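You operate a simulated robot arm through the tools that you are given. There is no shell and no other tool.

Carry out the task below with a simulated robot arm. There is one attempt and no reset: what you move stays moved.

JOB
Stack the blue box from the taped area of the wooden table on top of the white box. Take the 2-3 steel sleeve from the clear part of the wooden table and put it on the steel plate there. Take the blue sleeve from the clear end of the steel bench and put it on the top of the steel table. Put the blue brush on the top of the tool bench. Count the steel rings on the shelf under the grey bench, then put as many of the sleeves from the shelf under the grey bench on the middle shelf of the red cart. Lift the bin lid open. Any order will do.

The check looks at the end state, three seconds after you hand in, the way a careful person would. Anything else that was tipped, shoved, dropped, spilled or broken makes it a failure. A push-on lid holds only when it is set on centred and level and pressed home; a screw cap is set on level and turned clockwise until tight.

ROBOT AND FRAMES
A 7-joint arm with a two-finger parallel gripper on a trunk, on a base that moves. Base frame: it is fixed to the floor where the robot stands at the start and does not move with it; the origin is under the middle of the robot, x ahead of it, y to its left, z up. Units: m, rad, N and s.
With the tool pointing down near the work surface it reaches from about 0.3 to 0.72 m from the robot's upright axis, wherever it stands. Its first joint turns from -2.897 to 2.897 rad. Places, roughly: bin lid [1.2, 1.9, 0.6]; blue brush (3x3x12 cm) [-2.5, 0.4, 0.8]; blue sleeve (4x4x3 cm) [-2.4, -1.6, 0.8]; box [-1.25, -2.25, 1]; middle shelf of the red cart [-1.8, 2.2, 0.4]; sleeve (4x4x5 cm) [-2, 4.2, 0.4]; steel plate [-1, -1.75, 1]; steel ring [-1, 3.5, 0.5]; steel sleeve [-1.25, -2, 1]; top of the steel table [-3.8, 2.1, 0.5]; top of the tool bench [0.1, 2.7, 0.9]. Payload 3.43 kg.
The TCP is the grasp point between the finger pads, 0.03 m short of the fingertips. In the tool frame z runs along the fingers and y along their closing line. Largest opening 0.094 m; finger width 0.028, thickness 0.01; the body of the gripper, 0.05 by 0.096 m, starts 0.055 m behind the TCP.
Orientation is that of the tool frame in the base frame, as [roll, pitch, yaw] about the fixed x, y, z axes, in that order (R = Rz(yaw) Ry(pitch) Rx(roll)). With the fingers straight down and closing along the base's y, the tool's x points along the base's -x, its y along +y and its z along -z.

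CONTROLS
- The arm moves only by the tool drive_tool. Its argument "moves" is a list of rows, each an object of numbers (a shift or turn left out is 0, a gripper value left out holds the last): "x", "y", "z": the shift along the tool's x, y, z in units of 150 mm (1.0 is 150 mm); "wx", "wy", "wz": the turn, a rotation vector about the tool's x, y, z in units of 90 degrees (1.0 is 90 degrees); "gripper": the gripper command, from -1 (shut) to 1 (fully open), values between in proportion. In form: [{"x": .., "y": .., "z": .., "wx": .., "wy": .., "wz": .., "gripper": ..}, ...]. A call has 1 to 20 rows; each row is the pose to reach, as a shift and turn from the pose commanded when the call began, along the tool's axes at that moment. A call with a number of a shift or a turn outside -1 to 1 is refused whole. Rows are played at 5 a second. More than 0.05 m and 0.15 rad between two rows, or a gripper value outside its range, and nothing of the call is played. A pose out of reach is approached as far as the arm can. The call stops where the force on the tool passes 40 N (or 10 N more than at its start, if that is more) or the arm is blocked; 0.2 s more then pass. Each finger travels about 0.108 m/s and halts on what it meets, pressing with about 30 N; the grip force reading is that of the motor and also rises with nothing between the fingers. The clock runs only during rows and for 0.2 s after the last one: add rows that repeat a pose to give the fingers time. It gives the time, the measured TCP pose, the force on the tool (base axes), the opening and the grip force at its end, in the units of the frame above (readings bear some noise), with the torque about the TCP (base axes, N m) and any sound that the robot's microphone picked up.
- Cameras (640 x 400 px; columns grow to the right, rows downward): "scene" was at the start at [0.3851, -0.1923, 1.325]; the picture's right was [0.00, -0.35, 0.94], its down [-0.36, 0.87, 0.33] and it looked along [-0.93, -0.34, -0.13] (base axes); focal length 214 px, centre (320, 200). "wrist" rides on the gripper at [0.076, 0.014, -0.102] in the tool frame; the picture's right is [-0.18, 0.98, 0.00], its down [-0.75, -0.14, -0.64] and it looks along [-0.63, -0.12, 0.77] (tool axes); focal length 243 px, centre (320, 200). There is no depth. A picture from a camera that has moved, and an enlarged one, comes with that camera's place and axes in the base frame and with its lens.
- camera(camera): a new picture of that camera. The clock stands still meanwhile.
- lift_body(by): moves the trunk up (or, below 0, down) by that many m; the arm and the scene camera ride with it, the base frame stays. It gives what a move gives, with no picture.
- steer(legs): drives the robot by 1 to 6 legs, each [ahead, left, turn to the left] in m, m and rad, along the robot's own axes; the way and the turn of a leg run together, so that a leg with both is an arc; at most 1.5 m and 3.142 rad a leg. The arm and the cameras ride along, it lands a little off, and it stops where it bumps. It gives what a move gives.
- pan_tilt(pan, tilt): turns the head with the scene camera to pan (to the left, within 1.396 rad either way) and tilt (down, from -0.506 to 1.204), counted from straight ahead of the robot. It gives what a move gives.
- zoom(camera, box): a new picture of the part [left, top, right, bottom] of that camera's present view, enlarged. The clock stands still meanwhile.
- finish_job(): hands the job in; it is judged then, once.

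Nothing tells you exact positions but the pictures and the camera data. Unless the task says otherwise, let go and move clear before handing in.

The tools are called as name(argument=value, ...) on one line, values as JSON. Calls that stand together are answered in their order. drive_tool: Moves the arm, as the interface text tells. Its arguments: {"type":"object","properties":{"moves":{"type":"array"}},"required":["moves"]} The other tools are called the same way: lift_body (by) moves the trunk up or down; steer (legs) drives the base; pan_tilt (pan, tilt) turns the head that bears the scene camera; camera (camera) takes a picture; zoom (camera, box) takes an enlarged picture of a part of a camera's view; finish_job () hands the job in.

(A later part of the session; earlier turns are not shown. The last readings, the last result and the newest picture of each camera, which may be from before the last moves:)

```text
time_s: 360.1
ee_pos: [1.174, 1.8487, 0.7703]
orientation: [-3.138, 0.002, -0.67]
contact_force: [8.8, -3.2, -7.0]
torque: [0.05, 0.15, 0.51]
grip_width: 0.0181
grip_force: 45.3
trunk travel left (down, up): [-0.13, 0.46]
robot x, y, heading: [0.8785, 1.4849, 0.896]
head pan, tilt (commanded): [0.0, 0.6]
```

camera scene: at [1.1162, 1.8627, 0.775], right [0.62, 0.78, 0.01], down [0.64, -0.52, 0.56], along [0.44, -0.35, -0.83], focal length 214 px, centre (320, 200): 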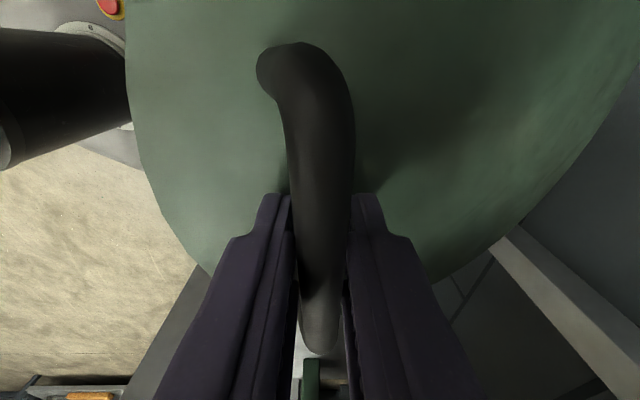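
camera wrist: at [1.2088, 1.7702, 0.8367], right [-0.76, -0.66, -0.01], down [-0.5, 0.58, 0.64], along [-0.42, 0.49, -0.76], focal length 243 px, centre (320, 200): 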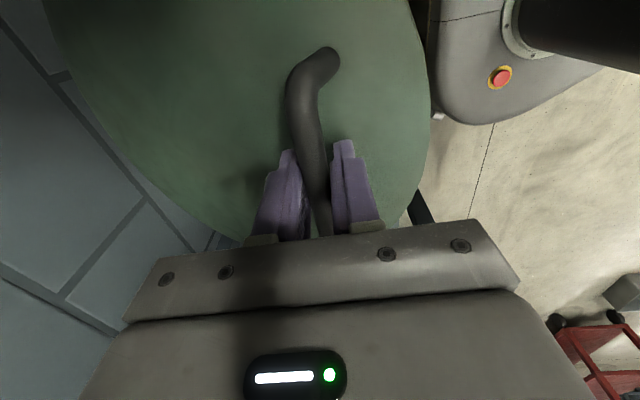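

Forces are low. Continuing to about 45°.

drive_tool(moves=[{"x": 0.005, "y": -0.049, "z": -0.055}, {"x": 0.01, "y": -0.101, "z": -0.107}, {"x": 0.01, "y": -0.156, "z": -0.157}, {"x": 0.01, "y": -0.213, "z": -0.205}, {"x": 0.01, "y": -0.271, "z": -0.251}, {"x": 0.01, "y": -0.331, "z": -0.293}, {"x": 0.01, "y": -0.331, "z": -0.293}])

camera(camera="wrist")

camera(camera="scene")

```text
time_s: 361.7
ee_pos: [1.2038, 1.8876, 0.8151]
orientation: [-3.135, 0.002, -0.671]
contact_force: [-10.0, -13.8, 16.7]
torque: [-0.3, 0.0, 0.67]
grip_width: 0.0179
grip_force: 44.7
trunk travel left (down, up): [-0.13, 0.46]
robot x, y, heading: [0.8805, 1.4869, 0.901]
head pan, tilt (commanded): [0.0, 0.6]
```

```text
taken
camera wrist: at [1.2547, 1.8283, 0.9167], right [-0.76, -0.66, -0.01], down [-0.5, 0.58, 0.64], along [-0.42, 0.49, -0.77], focal length 243 px, centre (320, 200)
```

wrist: 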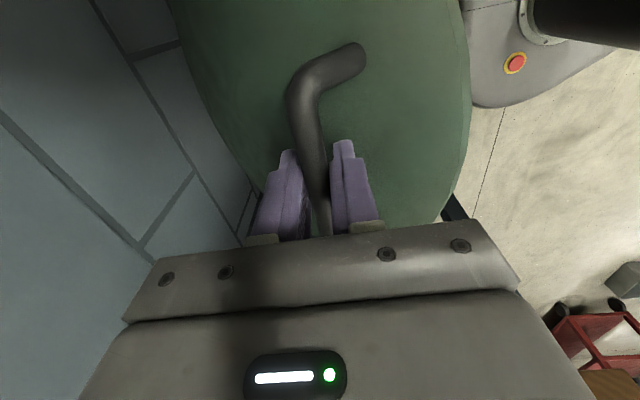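

```text
taken
camera scene: at [1.1621, 1.9208, 0.8549], right [0.62, 0.78, 0.01], down [0.64, -0.52, 0.56], along [0.45, -0.35, -0.83], focal length 214 px, centre (320, 200)
```

scene: 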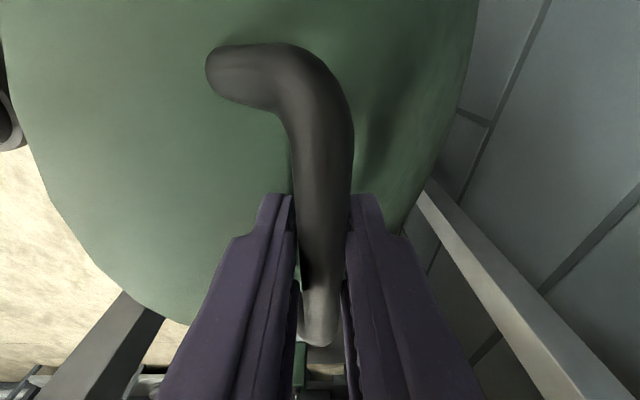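

Now it is pushing outward slightly, so the true radius is a bit larger (hinge a few cm behind the rim). I'll ease outward and re-read.

drive_tool(moves=[{"y": 0.007, "z": -0.009}, {"y": 0.0144, "z": -0.0184}, {"y": 0.0144, "z": -0.0184}])

```text
time_s: 362.5
ee_pos: [1.2055, 1.8888, 0.816]
orientation: [-3.137, 0.002, -0.67]
contact_force: [1.4, 2.8, -3.7]
torque: [0.02, -0.01, 1.01]
grip_width: 0.0176
grip_force: 44.4
trunk travel left (down, up): [-0.13, 0.46]
robot x, y, heading: [0.882, 1.4915, 0.9]
head pan, tilt (commanded): [0.0, 0.6]
```

Balanced again. Continuing with the refined circle (radius 0.27) to about 56°.

drive_tool(moves=[{"y": -0.03, "z": -0.022, "wz": -0.01}, {"y": -0.063, "z": -0.043, "wz": -0.02}, {"y": -0.096, "z": -0.064, "wz": -0.02}, {"y": -0.129, "z": -0.084, "wz": -0.02}, {"y": -0.163, "z": -0.104, "wz": -0.02}, {"y": -0.198, "z": -0.123, "wz": -0.02}, {"y": -0.198, "z": -0.123, "wz": -0.02}])

```text
time_s: 364.1
ee_pos: [1.2226, 1.9099, 0.8346]
orientation: [-3.135, 0.0, -0.642]
contact_force: [-11.0, -4.9, 12.2]
torque: [-0.46, -0.36, -1.25]
grip_width: 0.0139
grip_force: 45.1
trunk travel left (down, up): [-0.13, 0.46]
robot x, y, heading: [0.8839, 1.4865, 0.902]
head pan, tilt (commanded): [0.0, 0.6]
```

drive_tool(moves=[{"y": 0.004, "z": -0.008, "wz": 0.006}, {"y": 0.008, "z": -0.016, "wz": 0.012}, {"y": 0.008, "z": -0.016, "wz": 0.012}])

camera(camera="wrist")

camera(camera="scene")

```text
time_s: 364.9
ee_pos: [1.2215, 1.9094, 0.8363]
orientation: [-3.138, 0.002, -0.658]
contact_force: [-3.4, 4.4, -6.7]
torque: [0.11, -0.01, -0.03]
grip_width: 0.0136
grip_force: 44.8
trunk travel left (down, up): [-0.13, 0.46]
robot x, y, heading: [0.8821, 1.4917, 0.903]
head pan, tilt (commanded): [0.0, 0.6]
```

```text
taken
camera wrist: at [1.2728, 1.8505, 0.9381], right [-0.75, -0.66, 0.0], down [-0.51, 0.57, 0.64], along [-0.43, 0.48, -0.77], focal length 243 px, centre (320, 200)
```

wrist: 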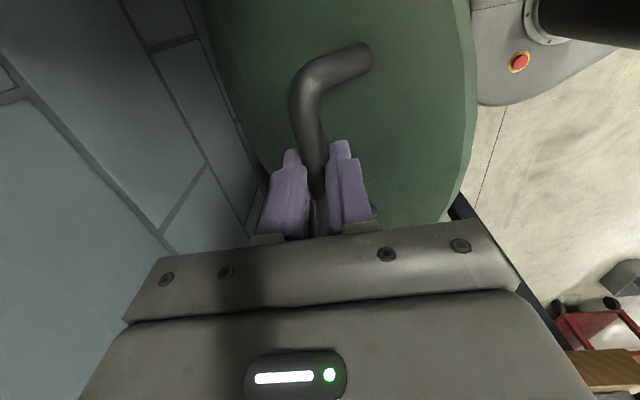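

```text
taken
camera scene: at [1.179, 1.9416, 0.8762], right [0.61, 0.79, 0.0], down [0.65, -0.51, 0.56], along [0.45, -0.34, -0.83], focal length 214 px, centre (320, 200)
```

scene: 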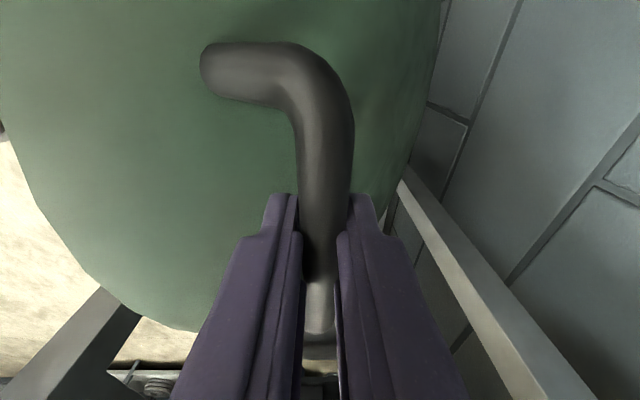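

About 48° open and balanced. Continuing to roughly 58°.

drive_tool(moves=[{"y": -0.036, "z": -0.02}, {"y": -0.072, "z": -0.039}, {"y": -0.109, "z": -0.058}, {"y": -0.146, "z": -0.076}, {"y": -0.183, "z": -0.093}, {"y": -0.221, "z": -0.109}, {"y": -0.26, "z": -0.125}, {"y": -0.298, "z": -0.139}, {"y": -0.298, "z": -0.139}])

```text
time_s: 366.9
ee_pos: [1.2485, 1.9437, 0.8547]
orientation: [-3.14, -0.001, -0.658]
contact_force: [0.6, 5.5, -28.3]
torque: [0.08, 0.07, 0.02]
grip_width: 0.0134
grip_force: 44.8
trunk travel left (down, up): [-0.13, 0.46]
robot x, y, heading: [0.8769, 1.4875, 0.898]
head pan, tilt (commanded): [0.0, 0.6]
```

drive_tool(moves=[{"z": 0.01}, {"z": 0.022}, {"z": 0.022}])

```text
time_s: 367.7
ee_pos: [1.249, 1.9446, 0.8556]
orientation: [-3.135, 0.0, -0.657]
contact_force: [-2.7, 5.3, 2.6]
torque: [0.0, -0.28, 0.01]
grip_width: 0.0135
grip_force: 45.1
trunk travel left (down, up): [-0.13, 0.46]
robot x, y, heading: [0.8787, 1.4871, 0.905]
head pan, tilt (commanded): [0.0, 0.6]
```

Refit: radius 0.28. Continuing to about 68°.

drive_tool(moves=[{"y": -0.039, "z": -0.013}, {"y": -0.077, "z": -0.026}, {"y": -0.116, "z": -0.038}, {"y": -0.155, "z": -0.049}, {"y": -0.195, "z": -0.059}, {"y": -0.235, "z": -0.068}, {"y": -0.275, "z": -0.076}, {"y": -0.315, "z": -0.083}, {"y": -0.315, "z": -0.083}])

camera(camera="wrist")

camera(camera="scene")

```text
time_s: 369.7
ee_pos: [1.2787, 1.9815, 0.8663]
orientation: [3.141, 0.0, -0.659]
contact_force: [0.5, -1.6, -23.9]
torque: [0.1, 0.23, 0.19]
grip_width: 0.0138
grip_force: 44.7
trunk travel left (down, up): [-0.13, 0.46]
robot x, y, heading: [0.8849, 1.4849, 0.902]
head pan, tilt (commanded): [0.0, 0.6]
```

```text
taken
camera wrist: at [1.3302, 1.9228, 0.9683], right [-0.75, -0.66, 0.0], down [-0.51, 0.57, 0.64], along [-0.43, 0.48, -0.77], focal length 243 px, centre (320, 200)
```

wrist: 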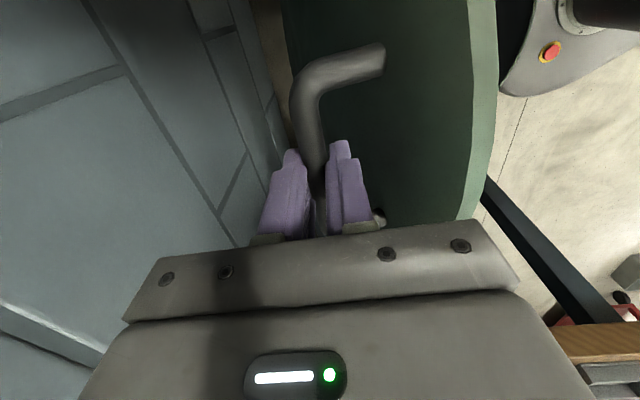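

```text
taken
camera scene: at [1.2364, 2.0139, 0.9063], right [0.61, 0.79, 0.0], down [0.65, -0.51, 0.56], along [0.45, -0.35, -0.83], focal length 214 px, centre (320, 200)
```

scene: 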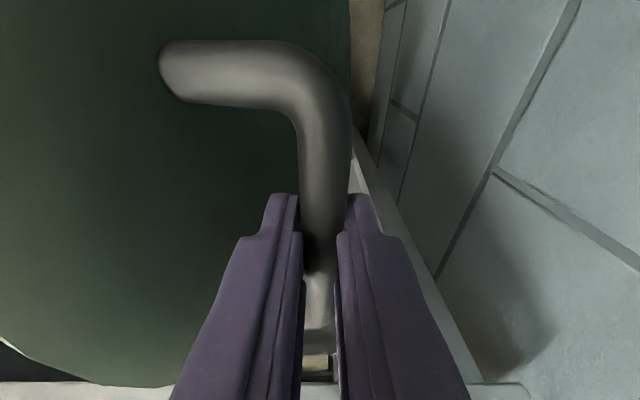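

drive_tool(moves=[{"z": 0.01}, {"z": 0.02}, {"z": 0.02, "y": -0.03}, {"z": 0.015, "y": -0.07}, {"z": 0.01, "y": -0.11}, {"z": 0.008, "y": -0.15}, {"z": 0.005, "y": -0.185}, {"z": 0.005, "y": -0.185}])

```text
time_s: 371.5
ee_pos: [1.2947, 2.0026, 0.8674]
orientation: [-3.138, 0.002, -0.659]
contact_force: [-0.6, -3.2, 3.9]
torque: [0.19, 0.41, 0.15]
grip_width: 0.0137
grip_force: 44.6
trunk travel left (down, up): [-0.13, 0.46]
robot x, y, heading: [0.8795, 1.4875, 0.902]
head pan, tilt (commanded): [0.0, 0.6]
```

Forces near zero at about 75°. Continuing past vertical of the bar.

drive_tool(moves=[{"y": -0.05, "z": -0.002}, {"y": -0.1, "z": -0.003}, {"y": -0.15, "z": -0.002}, {"y": -0.2, "z": 0.0}, {"y": -0.25, "z": 0.003}, {"y": -0.3, "z": 0.008}, {"y": -0.3, "z": 0.008}])

camera(camera="wrist")

camera(camera="scene")

```text
time_s: 373.1
ee_pos: [1.3226, 2.0379, 0.8649]
orientation: [-3.14, 0.003, -0.66]
contact_force: [0.8, -8.3, -18.6]
torque: [-0.11, 0.11, 0.24]
grip_width: 0.0135
grip_force: 44.9
trunk travel left (down, up): [-0.13, 0.46]
robot x, y, heading: [0.88, 1.4875, 0.901]
head pan, tilt (commanded): [0.0, 0.6]
```

```text
taken
camera wrist: at [1.3751, 1.9794, 0.9664], right [-0.75, -0.66, 0.0], down [-0.51, 0.57, 0.64], along [-0.43, 0.48, -0.77], focal length 243 px, centre (320, 200)
```

wrist: 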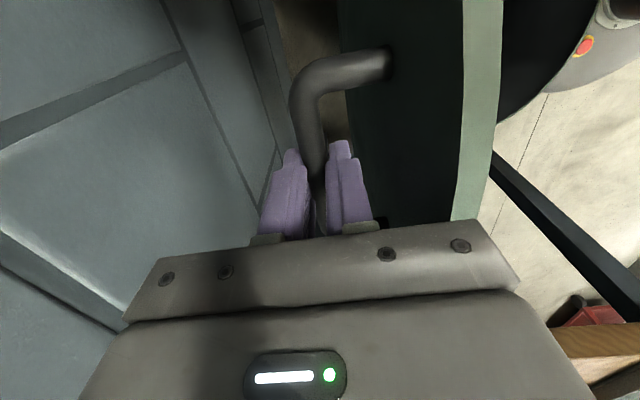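

```text
taken
camera scene: at [1.2812, 2.0704, 0.9045], right [0.61, 0.79, 0.0], down [0.65, -0.51, 0.56], along [0.45, -0.34, -0.83], focal length 214 px, centre (320, 200)
```

scene: 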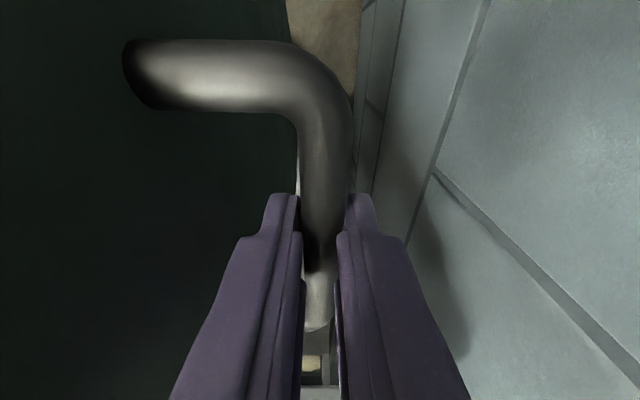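

The lid is nearly vertical now. I'll continue a little past vertical, easing down slightly.

drive_tool(moves=[{"z": 0.018}, {"y": -0.04, "z": 0.024}, {"y": -0.08, "z": 0.03}, {"y": -0.113, "z": 0.035}, {"y": -0.155, "z": 0.044}, {"y": -0.196, "z": 0.052}, {"y": -0.237, "z": 0.061}, {"y": -0.237, "z": 0.061}])

camera(camera="wrist")

```text
time_s: 374.9
ee_pos: [1.3398, 2.0581, 0.8578]
orientation: [-3.135, 0.002, -0.659]
contact_force: [3.2, -3.2, 6.7]
torque: [-0.24, -0.11, 0.13]
grip_width: 0.0139
grip_force: 44.9
out of reach, approached as far as the arm can: row 6, 7, 8
trunk travel left (down, up): [-0.13, 0.46]
robot x, y, heading: [0.8807, 1.4882, 0.904]
head pan, tilt (commanded): [0.0, 0.6]
```

```text
taken
camera wrist: at [1.3905, 1.9988, 0.9609], right [-0.75, -0.66, -0.01], down [-0.51, 0.57, 0.64], along [-0.42, 0.48, -0.76], focal length 243 px, centre (320, 200)
```

wrist: 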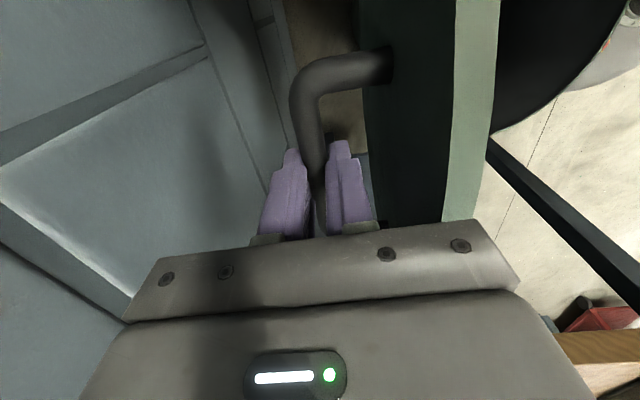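

The bar is at its reach limit with the lid about vertical, maybe slightly past. I'll nudge the base forward 3 cm to take the lid further over.

drive_tool(moves=[{"z": 0.012}, {"z": 0.018}])

steer(legs=[[0.03, 0, 0]])

```text
time_s: 375.5
ee_pos: [1.3392, 2.0578, 0.8583]
orientation: [-3.13, 0.002, -0.66]
contact_force: [8.5, 5.0, 27.2]
torque: [0.24, 0.11, 0.25]
grip_width: 0.0135
grip_force: 45.1
trunk travel left (down, up): [-0.13, 0.46]
robot x, y, heading: [0.8807, 1.4892, 0.899]
head pan, tilt (commanded): [0.0, 0.6]
```

```text
time_s: 376.3
ee_pos: [1.3577, 2.0805, 0.8503]
orientation: [3.134, 0.001, -0.658]
contact_force: [-7.3, -13.9, -31.5]
torque: [-0.19, 0.09, 0.22]
grip_width: 0.0126
grip_force: 45.4
trunk travel left (down, up): [-0.13, 0.46]
robot x, y, heading: [0.9004, 1.5122, 0.9]
head pan, tilt (commanded): [0.0, 0.6]
```

The lid is now about 97° open. I'll relieve the tension, then open the fingers a little and see whether the lid stays back.

drive_tool(moves=[{"z": 0.015}, {"z": 0.03}, {"z": 0.03}])

drive_tool(moves=[{"gripper": -0.6}, {"gripper": -0.4}, {"gripper": -0.2}, {"gripper": -0.2}])

camera(camera="wrist")

camera(camera="scene")

```text
time_s: 377.1
ee_pos: [1.3575, 2.0809, 0.8495]
orientation: [-3.141, 0.0, -0.658]
contact_force: [6.4, 7.1, 22.1]
torque: [0.38, 0.27, 0.12]
grip_width: 0.0137
grip_force: 44.6
trunk travel left (down, up): [-0.13, 0.46]
robot x, y, heading: [0.9005, 1.5115, 0.896]
head pan, tilt (commanded): [0.0, 0.6]
```

```text
time_s: 378.1
ee_pos: [1.3567, 2.0805, 0.8462]
orientation: [3.136, 0.0, -0.657]
contact_force: [0.7, 1.3, -0.5]
torque: [0.02, -0.01, 0.0]
grip_width: 0.0369
grip_force: 0.2
trunk travel left (down, up): [-0.13, 0.46]
robot x, y, heading: [0.8988, 1.5132, 0.897]
head pan, tilt (commanded): [0.0, 0.6]
```

```text
taken
camera wrist: at [1.4082, 2.0218, 0.9486], right [-0.75, -0.67, 0.0], down [-0.51, 0.57, 0.64], along [-0.43, 0.48, -0.77], focal length 243 px, centre (320, 200)
```

wrist: 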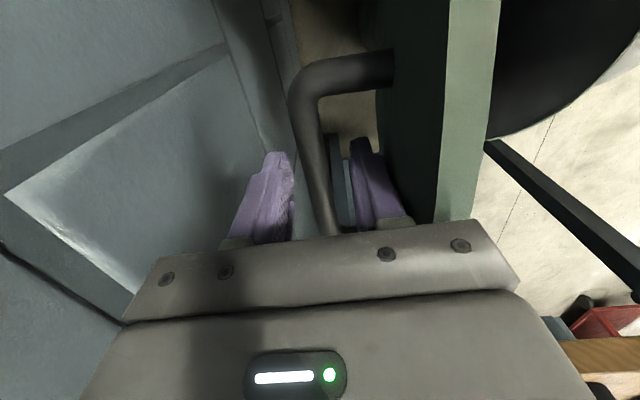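

```text
taken
camera scene: at [1.314, 2.1125, 0.8866], right [0.61, 0.79, 0.0], down [0.65, -0.5, 0.56], along [0.44, -0.35, -0.83], focal length 214 px, centre (320, 200)
```

scene: 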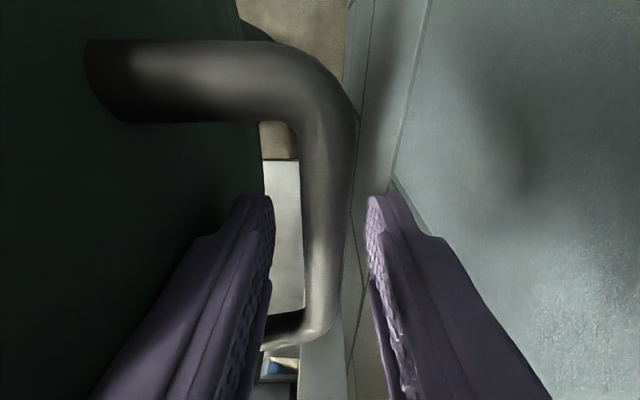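

The lid holds by itself. I'll raise the hand straight up and out.

drive_tool(moves=[{"z": -0.15}, {"z": -0.3}, {"z": -0.5}, {"z": -0.75}, {"z": -1.0}, {"z": -1.0}])

lift_body(by=0.2)

camera(camera="wrist")

camera(camera="scene")

```text
time_s: 379.5
ee_pos: [1.3556, 2.0792, 0.9956]
orientation: [3.139, 0.001, -0.659]
contact_force: [-0.9, -0.2, -0.4]
torque: [-0.03, 0.01, 0.03]
grip_width: 0.0377
grip_force: 0.1
trunk travel left (down, up): [-0.13, 0.46]
robot x, y, heading: [0.8967, 1.5098, 0.902]
head pan, tilt (commanded): [0.0, 0.6]
```

```text
time_s: 381.7
ee_pos: [1.3569, 2.0792, 1.1953]
orientation: [3.137, 0.0, -0.658]
contact_force: [-0.1, -0.1, 0.3]
torque: [-0.02, -0.01, 0.0]
grip_width: 0.0375
grip_force: 0.0
trunk travel left (down, up): [-0.33, 0.26]
robot x, y, heading: [0.8965, 1.512, 0.901]
head pan, tilt (commanded): [0.0, 0.6]
```

```text
taken
camera wrist: at [1.4076, 2.0208, 1.2976], right [-0.75, -0.67, 0.0], down [-0.51, 0.57, 0.64], along [-0.43, 0.48, -0.77], focal length 243 px, centre (320, 200)
```

wrist: 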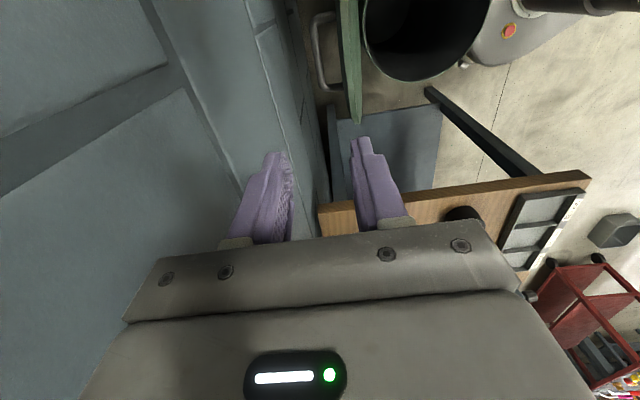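

```text
taken
camera scene: at [1.3133, 2.1115, 1.2356], right [0.61, 0.79, 0.0], down [0.65, -0.5, 0.56], along [0.44, -0.35, -0.83], focal length 214 px, centre (320, 200)
```

scene: 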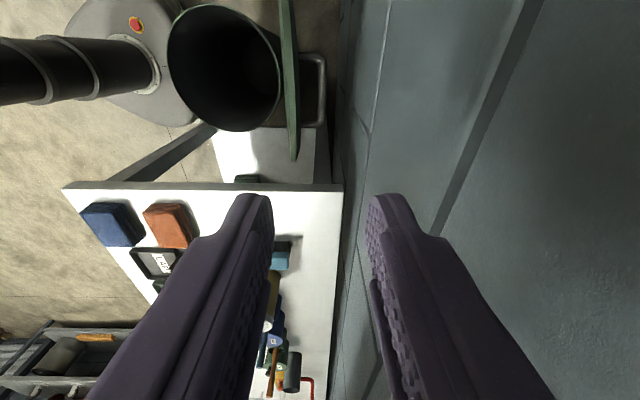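

The bin lid stands open. I'll bring the arm back, turn the hand to its normal yaw and back away from the bin.

drive_tool(moves=[{"y": 0.3}, {"y": 0.6}, {"y": 0.9}, {"y": 1.0}])

drive_tool(moves=[{"y": 0.08, "wz": 0.08}, {"y": 0.16, "wz": 0.16}, {"y": 0.25, "wz": 0.24}, {"y": 0.33, "wz": 0.32}, {"y": 0.42, "wz": 0.4}, {"y": 0.5, "wz": 0.48}, {"y": 0.58, "wz": 0.56}, {"y": 0.67, "wz": 0.64}, {"y": 0.75, "wz": 0.72}, {"y": 0.84, "wz": 0.8}, {"y": 0.92, "wz": 0.88}, {"y": 1.0, "wz": 0.96}, {"y": 1.0, "wz": 1.0}, {"y": 1.0, "wz": 1.0}])

steer(legs=[[-0.35, 0, 0]])

pan_tilt(pan=0.0, tilt=-0.5)

camera(camera="scene")

```text
time_s: 382.7
ee_pos: [1.3528, 2.0746, 1.2191]
orientation: [3.136, 0.001, -0.659]
contact_force: [-0.2, 0.2, 0.3]
torque: [0.02, 0.01, -0.02]
grip_width: 0.0375
grip_force: 0.2
out of reach, approached as far as the arm can: row 1, 2, 3, 4
trunk travel left (down, up): [-0.33, 0.26]
robot x, y, heading: [0.8972, 1.5102, 0.899]
head pan, tilt (commanded): [0.0, 0.6]
```

```text
time_s: 384.0
ee_pos: [1.3404, 2.0738, 1.2232]
orientation: [3.127, -0.004, -1.338]
contact_force: [-24.1, -15.4, 2.7]
torque: [1.71, -2.03, 2.42]
grip_width: 0.0375
grip_force: 0.0
out of reach, approached as far as the arm can: row 1, 2, 3, 4, 5, 6
trunk travel left (down, up): [-0.33, 0.26]
robot x, y, heading: [0.8965, 1.5159, 0.907]
head pan, tilt (commanded): [0.0, 0.6]
stopped in row 6: the force on the tool passed its limit at 46 N (the readings are from after the stop); the commanded pose is now the measured one
```

```text
time_s: 386.4
ee_pos: [1.1273, 1.7908, 1.2202]
orientation: [3.127, -0.006, -1.354]
contact_force: [-0.3, -0.1, -1.2]
torque: [0.02, -0.02, 0.0]
grip_width: 0.0377
grip_force: 0.0
trunk travel left (down, up): [-0.33, 0.26]
robot x, y, heading: [0.6733, 1.2272, 0.893]
head pan, tilt (commanded): [0.0, 0.6]
```

```text
time_s: 387.7
ee_pos: [1.1282, 1.7895, 1.2204]
orientation: [3.128, -0.007, -1.354]
contact_force: [0.1, 0.9, 0.5]
torque: [-0.01, 0.0, -0.02]
grip_width: 0.0376
grip_force: 0.0
trunk travel left (down, up): [-0.33, 0.26]
robot x, y, heading: [0.6742, 1.2315, 0.896]
head pan, tilt (commanded): [0.0, -0.499]
```

```text
taken
camera scene: at [1.0976, 1.9366, 1.281], right [0.98, 0.21, -0.01], down [0.18, -0.86, -0.47], along [-0.11, 0.46, -0.88], focal length 214 px, centre (320, 200)
```

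scene: 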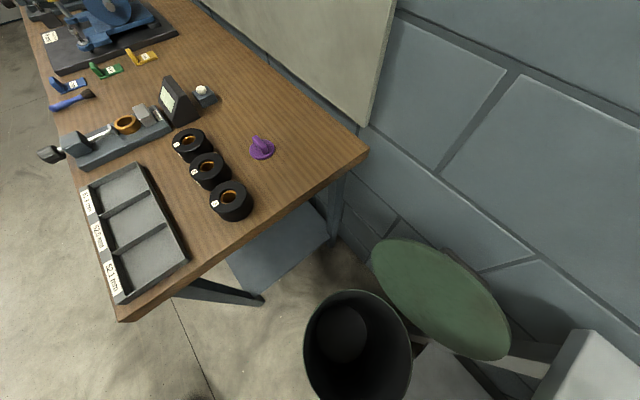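

The arm got stuck near full stretch and brushed the wall while turning; nothing else was touched (the lid is still open, brush in place). I'll bring the arm inward and down to unstick it.

drive_tool(moves=[{"x": 0.1, "y": 0.13, "z": 0.1}, {"x": 0.2, "y": 0.26, "z": 0.2}, {"x": 0.3, "y": 0.39, "z": 0.3}, {"x": 0.4, "y": 0.52, "z": 0.4}, {"x": 0.5, "y": 0.65, "z": 0.4}, {"x": 0.6, "y": 0.78, "z": 0.4}])

```text
time_s: 389.1
ee_pos: [1.1278, 1.7965, 1.1728]
orientation: [3.126, -0.009, -1.354]
contact_force: [-0.7, 0.8, -0.9]
torque: [0.02, 0.02, 0.03]
grip_width: 0.0375
grip_force: 0.2
out of reach, approached as far as the arm can: row 1, 2, 3, 4, 5, 6
trunk travel left (down, up): [-0.33, 0.26]
robot x, y, heading: [0.6749, 1.229, 0.898]
head pan, tilt (commanded): [0.0, -0.499]
```

drive_tool(moves=[{"z": 0.15}, {"z": 0.3}, {"z": 0.45}, {"z": 0.6}, {"z": 0.75}, {"z": 0.75}])

drive_tool(moves=[{"x": 0.1, "y": 0.13}, {"x": 0.2, "y": 0.26}, {"x": 0.3, "y": 0.39}, {"x": 0.4, "y": 0.52}, {"x": 0.5, "y": 0.65}, {"x": 0.6, "y": 0.78}])

```text
time_s: 390.5
ee_pos: [1.1306, 1.7954, 1.0635]
orientation: [3.126, -0.007, -1.354]
contact_force: [-0.3, -0.6, -0.6]
torque: [0.02, 0.02, 0.0]
grip_width: 0.0375
grip_force: 0.1
out of reach, approached as far as the arm can: row 2, 3, 4, 5, 6
trunk travel left (down, up): [-0.33, 0.26]
robot x, y, heading: [0.674, 1.2323, 0.897]
head pan, tilt (commanded): [0.0, -0.499]
```

```text
time_s: 391.9
ee_pos: [1.1285, 1.7954, 1.0603]
orientation: [3.127, -0.007, -1.354]
contact_force: [-0.2, -0.5, -0.4]
torque: [-0.02, -0.01, -0.02]
grip_width: 0.0375
grip_force: 0.0
out of reach, approached as far as the arm can: row 1, 2, 3, 4, 5, 6
trunk travel left (down, up): [-0.33, 0.26]
robot x, y, heading: [0.6766, 1.2266, 0.894]
head pan, tilt (commanded): [0.0, -0.499]
```

pan_tilt(pan=0.6, tilt=0.9)

camera(camera="scene")

camera(camera="wrist")

```text
time_s: 393.4
ee_pos: [1.1294, 1.7959, 1.0609]
orientation: [3.127, -0.008, -1.353]
contact_force: [0.0, -0.4, -0.2]
torque: [0.03, 0.02, -0.02]
grip_width: 0.0375
grip_force: 0.1
trunk travel left (down, up): [-0.33, 0.26]
robot x, y, heading: [0.6723, 1.2287, 0.893]
head pan, tilt (commanded): [0.6, 0.901]
```

```text
taken
camera scene: at [1.0829, 1.8164, 1.1278], right [0.8, 0.17, -0.58], down [0.57, -0.51, 0.64], along [-0.18, -0.85, -0.5], focal length 214 px, centre (320, 200)
```

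scene: 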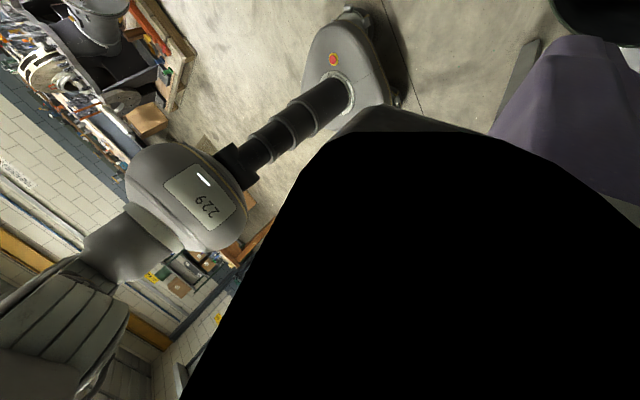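

```text
taken
camera wrist: at [1.1331, 1.7196, 1.1641], right [-1.0, -0.03, 0.01], down [-0.02, 0.77, 0.63], along [-0.03, 0.63, -0.77], focal length 243 px, centre (320, 200)
```

wrist: 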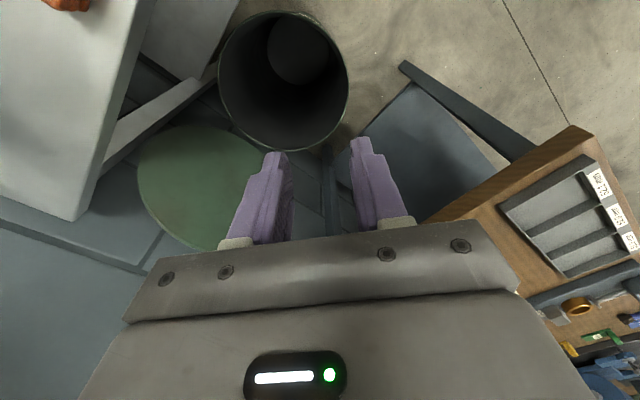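

The arm seems stuck in a singular stretch. I'll try a sideways motion to break out of it.

drive_tool(moves=[{"x": -0.1, "y": 0.08}, {"x": -0.2, "y": 0.17}, {"x": -0.3, "y": 0.25}, {"x": -0.4, "y": 0.33}])

```text
time_s: 394.4
ee_pos: [1.068, 1.8404, 1.0607]
orientation: [3.125, -0.007, -1.355]
contact_force: [-0.3, 0.5, -0.6]
torque: [-0.03, 0.01, -0.01]
grip_width: 0.0376
grip_force: 0.0
out of reach, approached as far as the arm can: row 4
trunk travel left (down, up): [-0.33, 0.26]
robot x, y, heading: [0.6757, 1.2328, 0.899]
head pan, tilt (commanded): [0.6, 0.901]
```

drive_tool(moves=[{"wz": -0.08}, {"wz": -0.16}, {"wz": -0.24}, {"wz": -0.32}, {"wz": -0.4}])

drive_tool(moves=[{"y": 0.1}, {"y": 0.2}, {"y": 0.3}, {"y": 0.4}, {"y": 0.5}])

```text
time_s: 395.6
ee_pos: [1.0687, 1.8395, 1.06]
orientation: [3.126, 0.003, -0.725]
contact_force: [-0.1, 0.5, 0.7]
torque: [-0.01, 0.01, 0.02]
grip_width: 0.0378
grip_force: 0.1
trunk travel left (down, up): [-0.33, 0.26]
robot x, y, heading: [0.6725, 1.2276, 0.902]
head pan, tilt (commanded): [0.6, 0.901]
```

```text
time_s: 396.8
ee_pos: [1.059, 1.8479, 1.054]
orientation: [3.126, 0.003, -0.726]
contact_force: [-0.1, 0.0, -0.2]
torque: [-0.01, 0.01, 0.0]
grip_width: 0.0377
grip_force: 0.0
out of reach, approached as far as the arm can: row 1, 2, 3, 4, 5
trunk travel left (down, up): [-0.33, 0.26]
robot x, y, heading: [0.6735, 1.2274, 0.895]
head pan, tilt (commanded): [0.6, 0.901]
```

The elbow is probably over-straightened. I'll command a stretch outward and then inward to flip it back.

drive_tool(moves=[{"x": -0.05, "y": -0.3}, {"x": -0.1, "y": -0.6}, {"x": -0.15, "y": -0.9}, {"x": -0.15, "y": -0.9}, {"x": -0.15, "y": -0.9}, {"x": -0.1, "y": -0.6}, {"x": -0.05, "y": -0.3}, {"x": 0.0, "y": 0.0}, {"x": 0.05, "y": 0.3}, {"x": 0.1, "y": 0.6}])

```text
time_s: 399.0
ee_pos: [1.0597, 1.8459, 1.0528]
orientation: [3.126, 0.004, -0.726]
contact_force: [0.4, 0.7, 0.1]
torque: [0.01, -0.03, 0.01]
grip_width: 0.0377
grip_force: 0.0
out of reach, approached as far as the arm can: row 1, 2, 3, 4, 5, 6, 7, 9, 10
trunk travel left (down, up): [-0.33, 0.26]
robot x, y, heading: [0.6767, 1.2294, 0.896]
head pan, tilt (commanded): [0.6, 0.901]
```

drive_tool(moves=[{"wx": 0.08}, {"wx": 0.16}, {"wx": 0.24}, {"wx": 0.32}, {"wx": 0.4}, {"wx": 0.48}])

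drive_tool(moves=[{"y": 0.1, "z": -0.1}, {"y": 0.2, "z": -0.2}, {"y": 0.3, "z": -0.3}, {"y": 0.4, "z": -0.4}])

```text
time_s: 400.4
ee_pos: [1.1197, 1.9577, 1.0326]
orientation: [-2.401, 0.004, -0.726]
contact_force: [-0.5, 0.2, -0.4]
torque: [0.02, 0.01, 0.01]
grip_width: 0.0378
grip_force: 0.1
out of reach, approached as far as the arm can: row 1, 2, 3, 4, 5, 6
trunk travel left (down, up): [-0.33, 0.26]
robot x, y, heading: [0.6762, 1.233, 0.899]
head pan, tilt (commanded): [0.6, 0.901]
```

```text
time_s: 401.4
ee_pos: [1.0655, 1.8965, 1.0364]
orientation: [-2.401, 0.003, -0.727]
contact_force: [-0.3, 0.7, -0.8]
torque: [-0.01, -0.02, -0.02]
grip_width: 0.0377
grip_force: 0.0
out of reach, approached as far as the arm can: row 1
trunk travel left (down, up): [-0.33, 0.26]
robot x, y, heading: [0.6731, 1.2273, 0.9]
head pan, tilt (commanded): [0.6, 0.901]
```

Unstuck: the arm now moves inward. I'll continue retracting and then straighten the hand down.

drive_tool(moves=[{"y": 0.15, "z": -0.15}, {"y": 0.3, "z": -0.3}, {"y": 0.45, "z": -0.45}, {"y": 0.6, "z": -0.6}, {"y": 0.75, "z": -0.75}])

drive_tool(moves=[{"wx": -0.08}, {"wx": -0.16}, {"wx": -0.24}, {"wx": -0.32}, {"wx": -0.4}, {"wx": -0.47}])

```text
time_s: 402.6
ee_pos: [0.9582, 1.7782, 1.0428]
orientation: [-2.402, 0.004, -0.724]
contact_force: [-0.3, -0.2, 0.3]
torque: [-0.03, 0.0, -0.02]
grip_width: 0.0376
grip_force: 0.0
trunk travel left (down, up): [-0.33, 0.26]
robot x, y, heading: [0.6739, 1.229, 0.896]
head pan, tilt (commanded): [0.6, 0.901]
```

```text
time_s: 404.0
ee_pos: [0.96, 1.7801, 1.0433]
orientation: [3.141, 0.003, -0.726]
contact_force: [0.1, 0.2, 0.4]
torque: [0.0, 0.0, -0.03]
grip_width: 0.0376
grip_force: 0.1
trunk travel left (down, up): [-0.33, 0.26]
robot x, y, heading: [0.6747, 1.229, 0.895]
head pan, tilt (commanded): [0.6, 0.901]
```

drive_tool(moves=[{"x": 0.06, "y": 0.08, "wz": 0.08}, {"x": 0.13, "y": 0.16, "wz": 0.16}, {"x": 0.2, "y": 0.24, "wz": 0.24}, {"x": 0.27, "y": 0.32, "wz": 0.32}, {"x": 0.33, "y": 0.4, "wz": 0.4}, {"x": 0.4, "y": 0.48, "wz": 0.48}, {"x": 0.47, "y": 0.56, "wz": 0.56}, {"x": 0.53, "y": 0.64, "wz": 0.64}, {"x": 0.6, "y": 0.72, "wz": 0.72}, {"x": 0.67, "y": 0.8, "wz": 0.8}, {"x": 0.73, "y": 0.88, "wz": 0.88}, {"x": 0.8, "y": 0.95, "wz": 0.968}, {"x": 0.8, "y": 0.95, "wz": 0.968}])

pan_tilt(pan=0.0, tilt=-0.5)

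camera(camera="scene")

```text
time_s: 406.8
ee_pos: [0.9545, 1.594, 1.0426]
orientation: [3.138, 0.002, -2.249]
contact_force: [0.0, 0.4, 1.0]
torque: [0.02, 0.03, 0.0]
grip_width: 0.0375
grip_force: 0.0
trunk travel left (down, up): [-0.33, 0.26]
robot x, y, heading: [0.6758, 1.2283, 0.898]
head pan, tilt (commanded): [0.6, 0.901]
```

```text
time_s: 408.3
ee_pos: [0.9555, 1.5933, 1.0434]
orientation: [3.137, 0.001, -2.245]
contact_force: [-0.1, -0.6, -0.4]
torque: [0.0, -0.01, -0.01]
grip_width: 0.0376
grip_force: 0.0
trunk travel left (down, up): [-0.33, 0.26]
robot x, y, heading: [0.6778, 1.2271, 0.898]
head pan, tilt (commanded): [0.0, -0.499]
```

```text
taken
camera scene: at [1.0498, 1.7098, 1.1046], right [0.78, -0.63, 0.0], down [-0.55, -0.68, -0.48], along [0.3, 0.38, -0.88], focal length 214 px, centre (320, 200)
```

scene: 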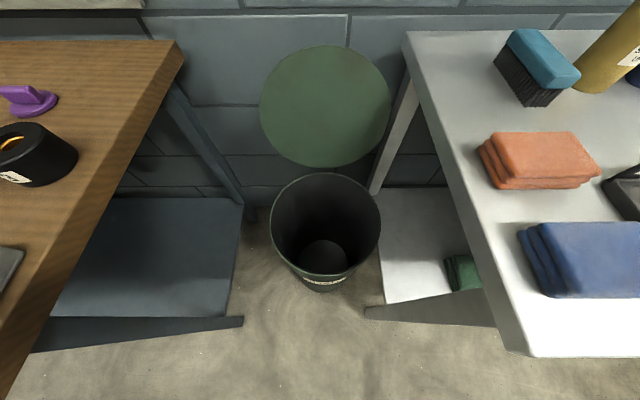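

The bin lid is clearly open. Now to the grey bench: I'll drive left along the aisle to look under it.

steer(legs=[[-0.03, 1.4, 0], [0.03, 1.33, 0]])

drive_tool(moves=[{"wy": -0.08}, {"wy": -0.16}, {"wy": -0.24}, {"wy": -0.32}, {"wy": -0.4}, {"wy": -0.48}, {"wy": -0.56}, {"wy": -0.64}, {"wy": -0.7}, {"wy": -0.7}])

pan_tilt(pan=0.0, tilt=0.2)

camera(camera="scene")

```text
time_s: 421.7
ee_pos: [-1.1996, 3.3077, 1.0421]
orientation: [3.139, -0.001, -2.233]
contact_force: [0.4, 0.4, -0.4]
torque: [0.03, 0.02, 0.0]
grip_width: 0.0377
grip_force: 0.1
trunk travel left (down, up): [-0.33, 0.26]
robot x, y, heading: [-1.4752, 2.9384, 0.915]
head pan, tilt (commanded): [0.0, -0.499]
```

```text
time_s: 423.9
ee_pos: [-1.2002, 3.3083, 1.043]
orientation: [3.134, 1.102, -2.238]
contact_force: [1.2, 0.6, 0.5]
torque: [0.02, 0.0, 0.02]
grip_width: 0.0375
grip_force: 0.0
trunk travel left (down, up): [-0.33, 0.26]
robot x, y, heading: [-1.4719, 2.9381, 0.917]
head pan, tilt (commanded): [0.0, -0.499]
```

```text
time_s: 424.9
ee_pos: [-1.199, 3.3089, 1.0431]
orientation: [3.135, 1.098, -2.238]
contact_force: [0.3, 1.4, -0.6]
torque: [0.02, 0.03, -0.01]
grip_width: 0.0377
grip_force: 0.0
trunk travel left (down, up): [-0.33, 0.26]
robot x, y, heading: [-1.4702, 2.9361, 0.909]
head pan, tilt (commanded): [0.0, 0.201]
```

```text
taken
camera scene: at [-1.1927, 3.3138, 1.1403], right [0.79, -0.61, 0.0], down [-0.38, -0.49, -0.78], along [0.48, 0.62, -0.62], focal length 214 px, centre (320, 200)
```

scene: 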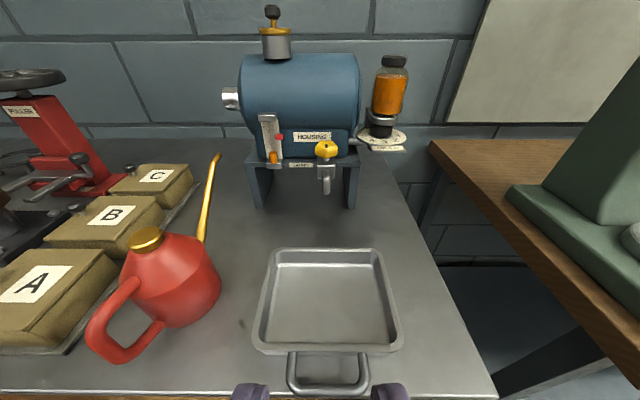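

I'm right over the bench edge. I'll back up a little and lower trunk and arm to look under the bench.

steer(legs=[[-0.24, 0, 0]])

lift_body(by=-0.32)

pan_tilt(pan=0.0, tilt=-0.2)

camera(camera="scene")

```text
time_s: 426.7
ee_pos: [-1.3496, 3.1138, 1.0431]
orientation: [3.134, 1.101, -2.237]
contact_force: [0.6, -0.3, -0.4]
torque: [-0.02, 0.0, 0.0]
grip_width: 0.0375
grip_force: 0.1
trunk travel left (down, up): [-0.33, 0.26]
robot x, y, heading: [-1.6219, 2.7465, 0.914]
head pan, tilt (commanded): [0.0, 0.201]
```

```text
time_s: 429.9
ee_pos: [-1.3497, 3.1141, 0.7232]
orientation: [3.136, 1.1, -2.239]
contact_force: [0.0, 0.2, -0.4]
torque: [-0.02, 0.03, 0.0]
grip_width: 0.0378
grip_force: 0.2
trunk travel left (down, up): [-0.01, 0.58]
robot x, y, heading: [-1.6268, 2.7464, 0.914]
head pan, tilt (commanded): [0.0, 0.201]
```

```text
time_s: 430.8
ee_pos: [-1.349, 3.1143, 0.7237]
orientation: [3.135, 1.099, -2.238]
contact_force: [-0.3, -0.2, 0.4]
torque: [0.01, 0.01, 0.01]
grip_width: 0.0377
grip_force: 0.1
trunk travel left (down, up): [-0.01, 0.58]
robot x, y, heading: [-1.6242, 2.7448, 0.918]
head pan, tilt (commanded): [0.0, -0.201]
```

```text
taken
camera scene: at [-1.3379, 3.1258, 0.8567], right [0.79, -0.61, 0.0], down [-0.17, -0.21, -0.96], along [0.59, 0.76, -0.27], focal length 214 px, centre (320, 200)
```

scene: 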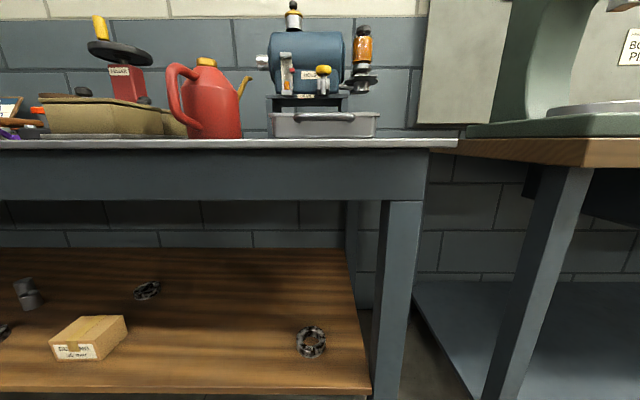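

I can see the wooden shelf under the grey bench with rings, boxes and sleeves. I'll zoom in and view it from several places to count carefully.

zoom(camera="scene", box=[0, 240, 380, 400])

steer(legs=[[0, 0.5, 0]])

camera(camera="scene")

zoom(camera="scene", box=[0, 230, 640, 400])

```text
1.68 times, centred on (190, 320) of scene
camera zoom: at [-1.3379, 3.1258, 0.8567], right [0.79, -0.61, 0.0], down [-0.17, -0.21, -0.96], along [0.59, 0.76, -0.27], focal length 361 px, centre (539, -2)
```

zoom: 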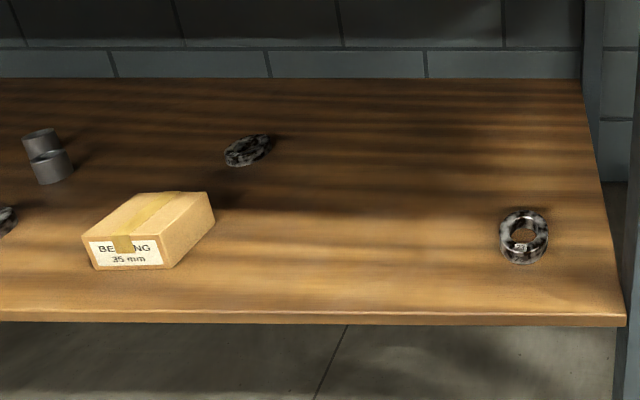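

```text
time_s: 433.7
ee_pos: [-1.7423, 3.4185, 0.7231]
orientation: [3.136, 1.1, -2.237]
contact_force: [0.0, -0.2, 0.3]
torque: [0.01, -0.03, 0.02]
grip_width: 0.0378
grip_force: 0.1
trunk travel left (down, up): [-0.01, 0.58]
robot x, y, heading: [-2.0158, 3.0493, 0.916]
head pan, tilt (commanded): [0.0, -0.201]
```

```text
taken
camera scene: at [-1.7316, 3.4299, 0.8568], right [0.79, -0.61, 0.0], down [-0.17, -0.21, -0.96], along [0.59, 0.76, -0.27], focal length 214 px, centre (320, 200)
```

scene: 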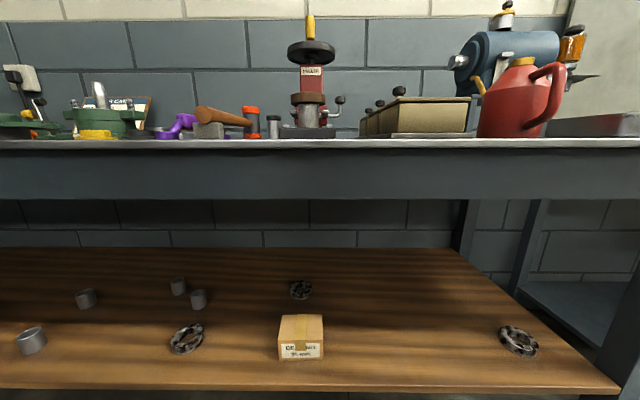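

```text
1.00 times, centred on (320, 315) of scene (not enlarged: the box is as wide or as high as the picture)
camera zoom: at [-1.7316, 3.4299, 0.8568], right [0.79, -0.61, 0.0], down [-0.17, -0.21, -0.96], along [0.59, 0.76, -0.27], focal length 214 px, centre (320, 85)
```

zoom: 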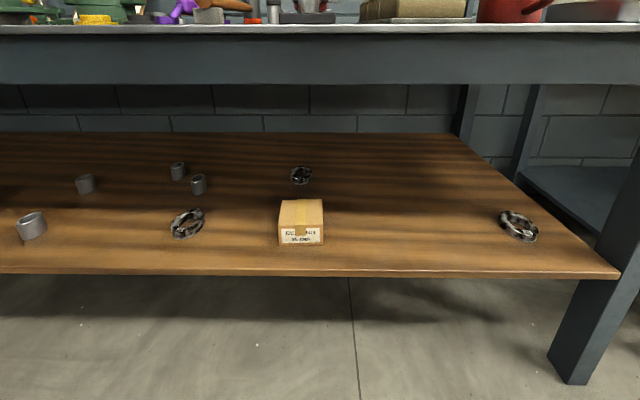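

So far three rings and four sleeves. I'll continue left to see the rest.

steer(legs=[[0, 0.6, 0]])

camera(camera="scene")

zoom(camera="scene", box=[0, 240, 340, 400])

zoom(camera="scene", box=[300, 240, 640, 400])

```text
time_s: 437.1
ee_pos: [-2.2148, 3.7853, 0.7229]
orientation: [3.133, 1.1, -2.244]
contact_force: [0.0, -0.3, -0.8]
torque: [-0.02, 0.02, 0.0]
grip_width: 0.0376
grip_force: 0.1
trunk travel left (down, up): [-0.01, 0.58]
robot x, y, heading: [-2.4888, 3.4175, 0.907]
head pan, tilt (commanded): [0.0, -0.201]
```

```text
taken
camera scene: at [-2.2034, 3.7968, 0.8568], right [0.79, -0.62, 0.0], down [-0.17, -0.21, -0.96], along [0.6, 0.76, -0.27], focal length 214 px, centre (320, 200)
```

scene: 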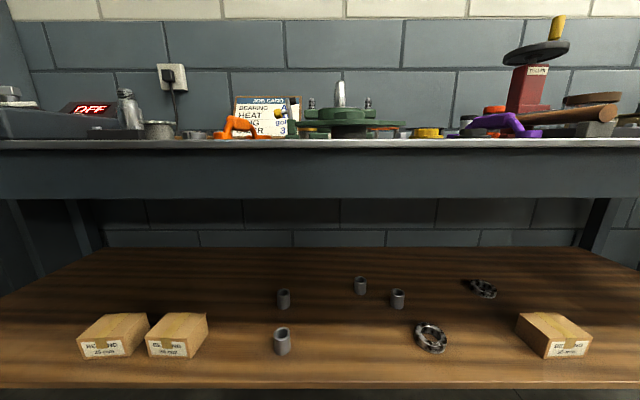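

```text
1.88 times, centred on (170, 320) of scene
camera zoom: at [-2.2034, 3.7968, 0.8568], right [0.79, -0.62, 0.0], down [-0.17, -0.21, -0.96], along [0.6, 0.76, -0.27], focal length 404 px, centre (602, -26)
```

zoom: 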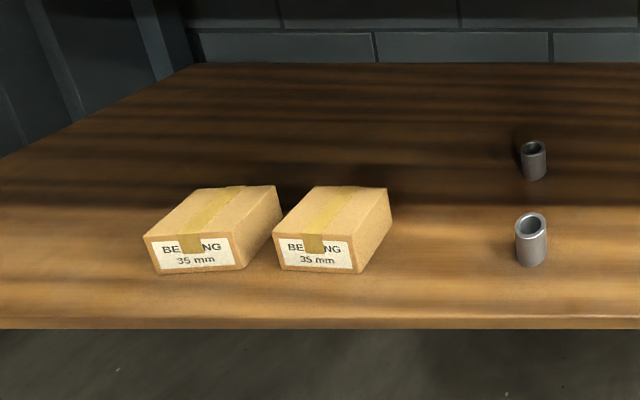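

```text
1.88 times, centred on (470, 320) of scene
camera zoom: at [-2.2034, 3.7968, 0.8568], right [0.79, -0.62, 0.0], down [-0.17, -0.21, -0.96], along [0.6, 0.76, -0.27], focal length 404 px, centre (38, -26)
```

zoom: 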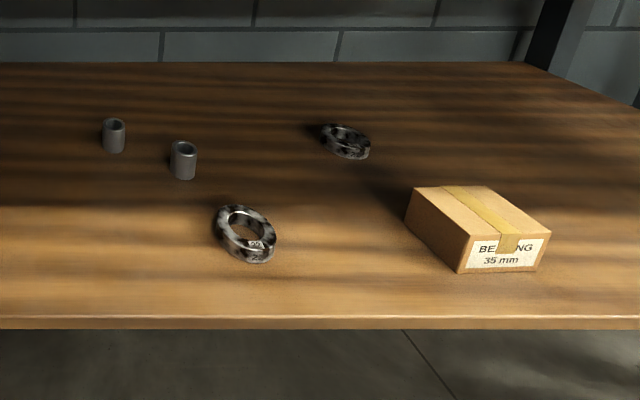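

Three rings and four sleeves so far. I'll check behind the two left boxes from another angle before settling the count.

steer(legs=[[0, 0.35, 0]])

pan_tilt(pan=-0.3, tilt=-0.1)

camera(camera="scene")

zoom(camera="scene", box=[0, 180, 320, 360])

```text
time_s: 439.4
ee_pos: [-2.4932, 4.003, 0.7237]
orientation: [3.136, 1.099, -2.24]
contact_force: [0.0, 0.7, 1.0]
torque: [0.0, 0.04, 0.04]
grip_width: 0.0374
grip_force: 0.0
trunk travel left (down, up): [-0.01, 0.58]
robot x, y, heading: [-2.7686, 3.6355, 0.91]
head pan, tilt (commanded): [0.0, -0.201]
```

```text
time_s: 440.2
ee_pos: [-2.4933, 4.0029, 0.7225]
orientation: [3.134, 1.099, -2.239]
contact_force: [0.4, 0.5, -0.4]
torque: [-0.02, -0.02, 0.02]
grip_width: 0.0377
grip_force: 0.0
trunk travel left (down, up): [-0.01, 0.58]
robot x, y, heading: [-2.7694, 3.6385, 0.907]
head pan, tilt (commanded): [-0.3, -0.099]
```

```text
taken
camera scene: at [-2.4641, 3.9951, 0.849], right [0.59, -0.79, 0.13], down [-0.2, -0.31, -0.93], along [0.78, 0.52, -0.34], focal length 214 px, centre (320, 200)
```

scene: 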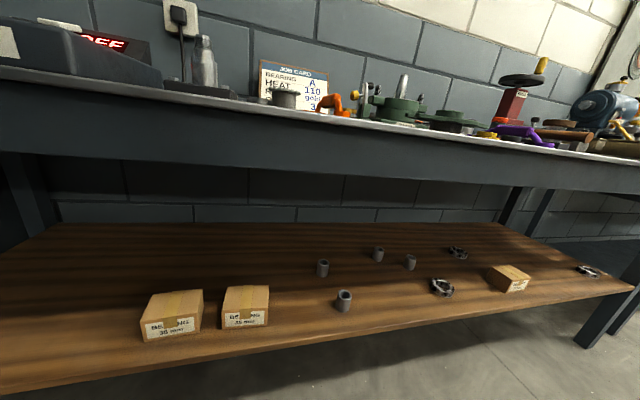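

```text
2.00 times, centred on (160, 270) of scene
camera zoom: at [-2.4641, 3.9951, 0.849], right [0.59, -0.79, 0.13], down [-0.2, -0.31, -0.93], along [0.78, 0.52, -0.34], focal length 429 px, centre (640, 60)
```

zoom: 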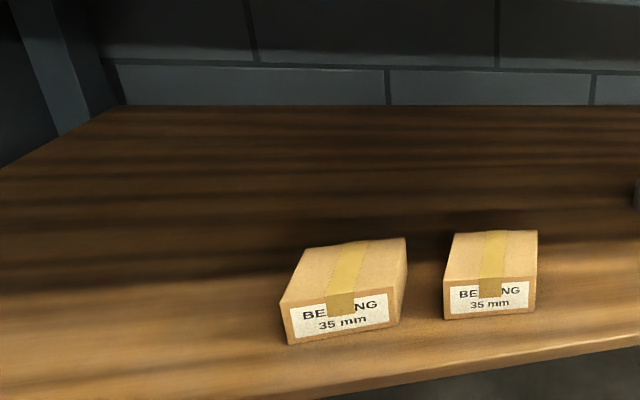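

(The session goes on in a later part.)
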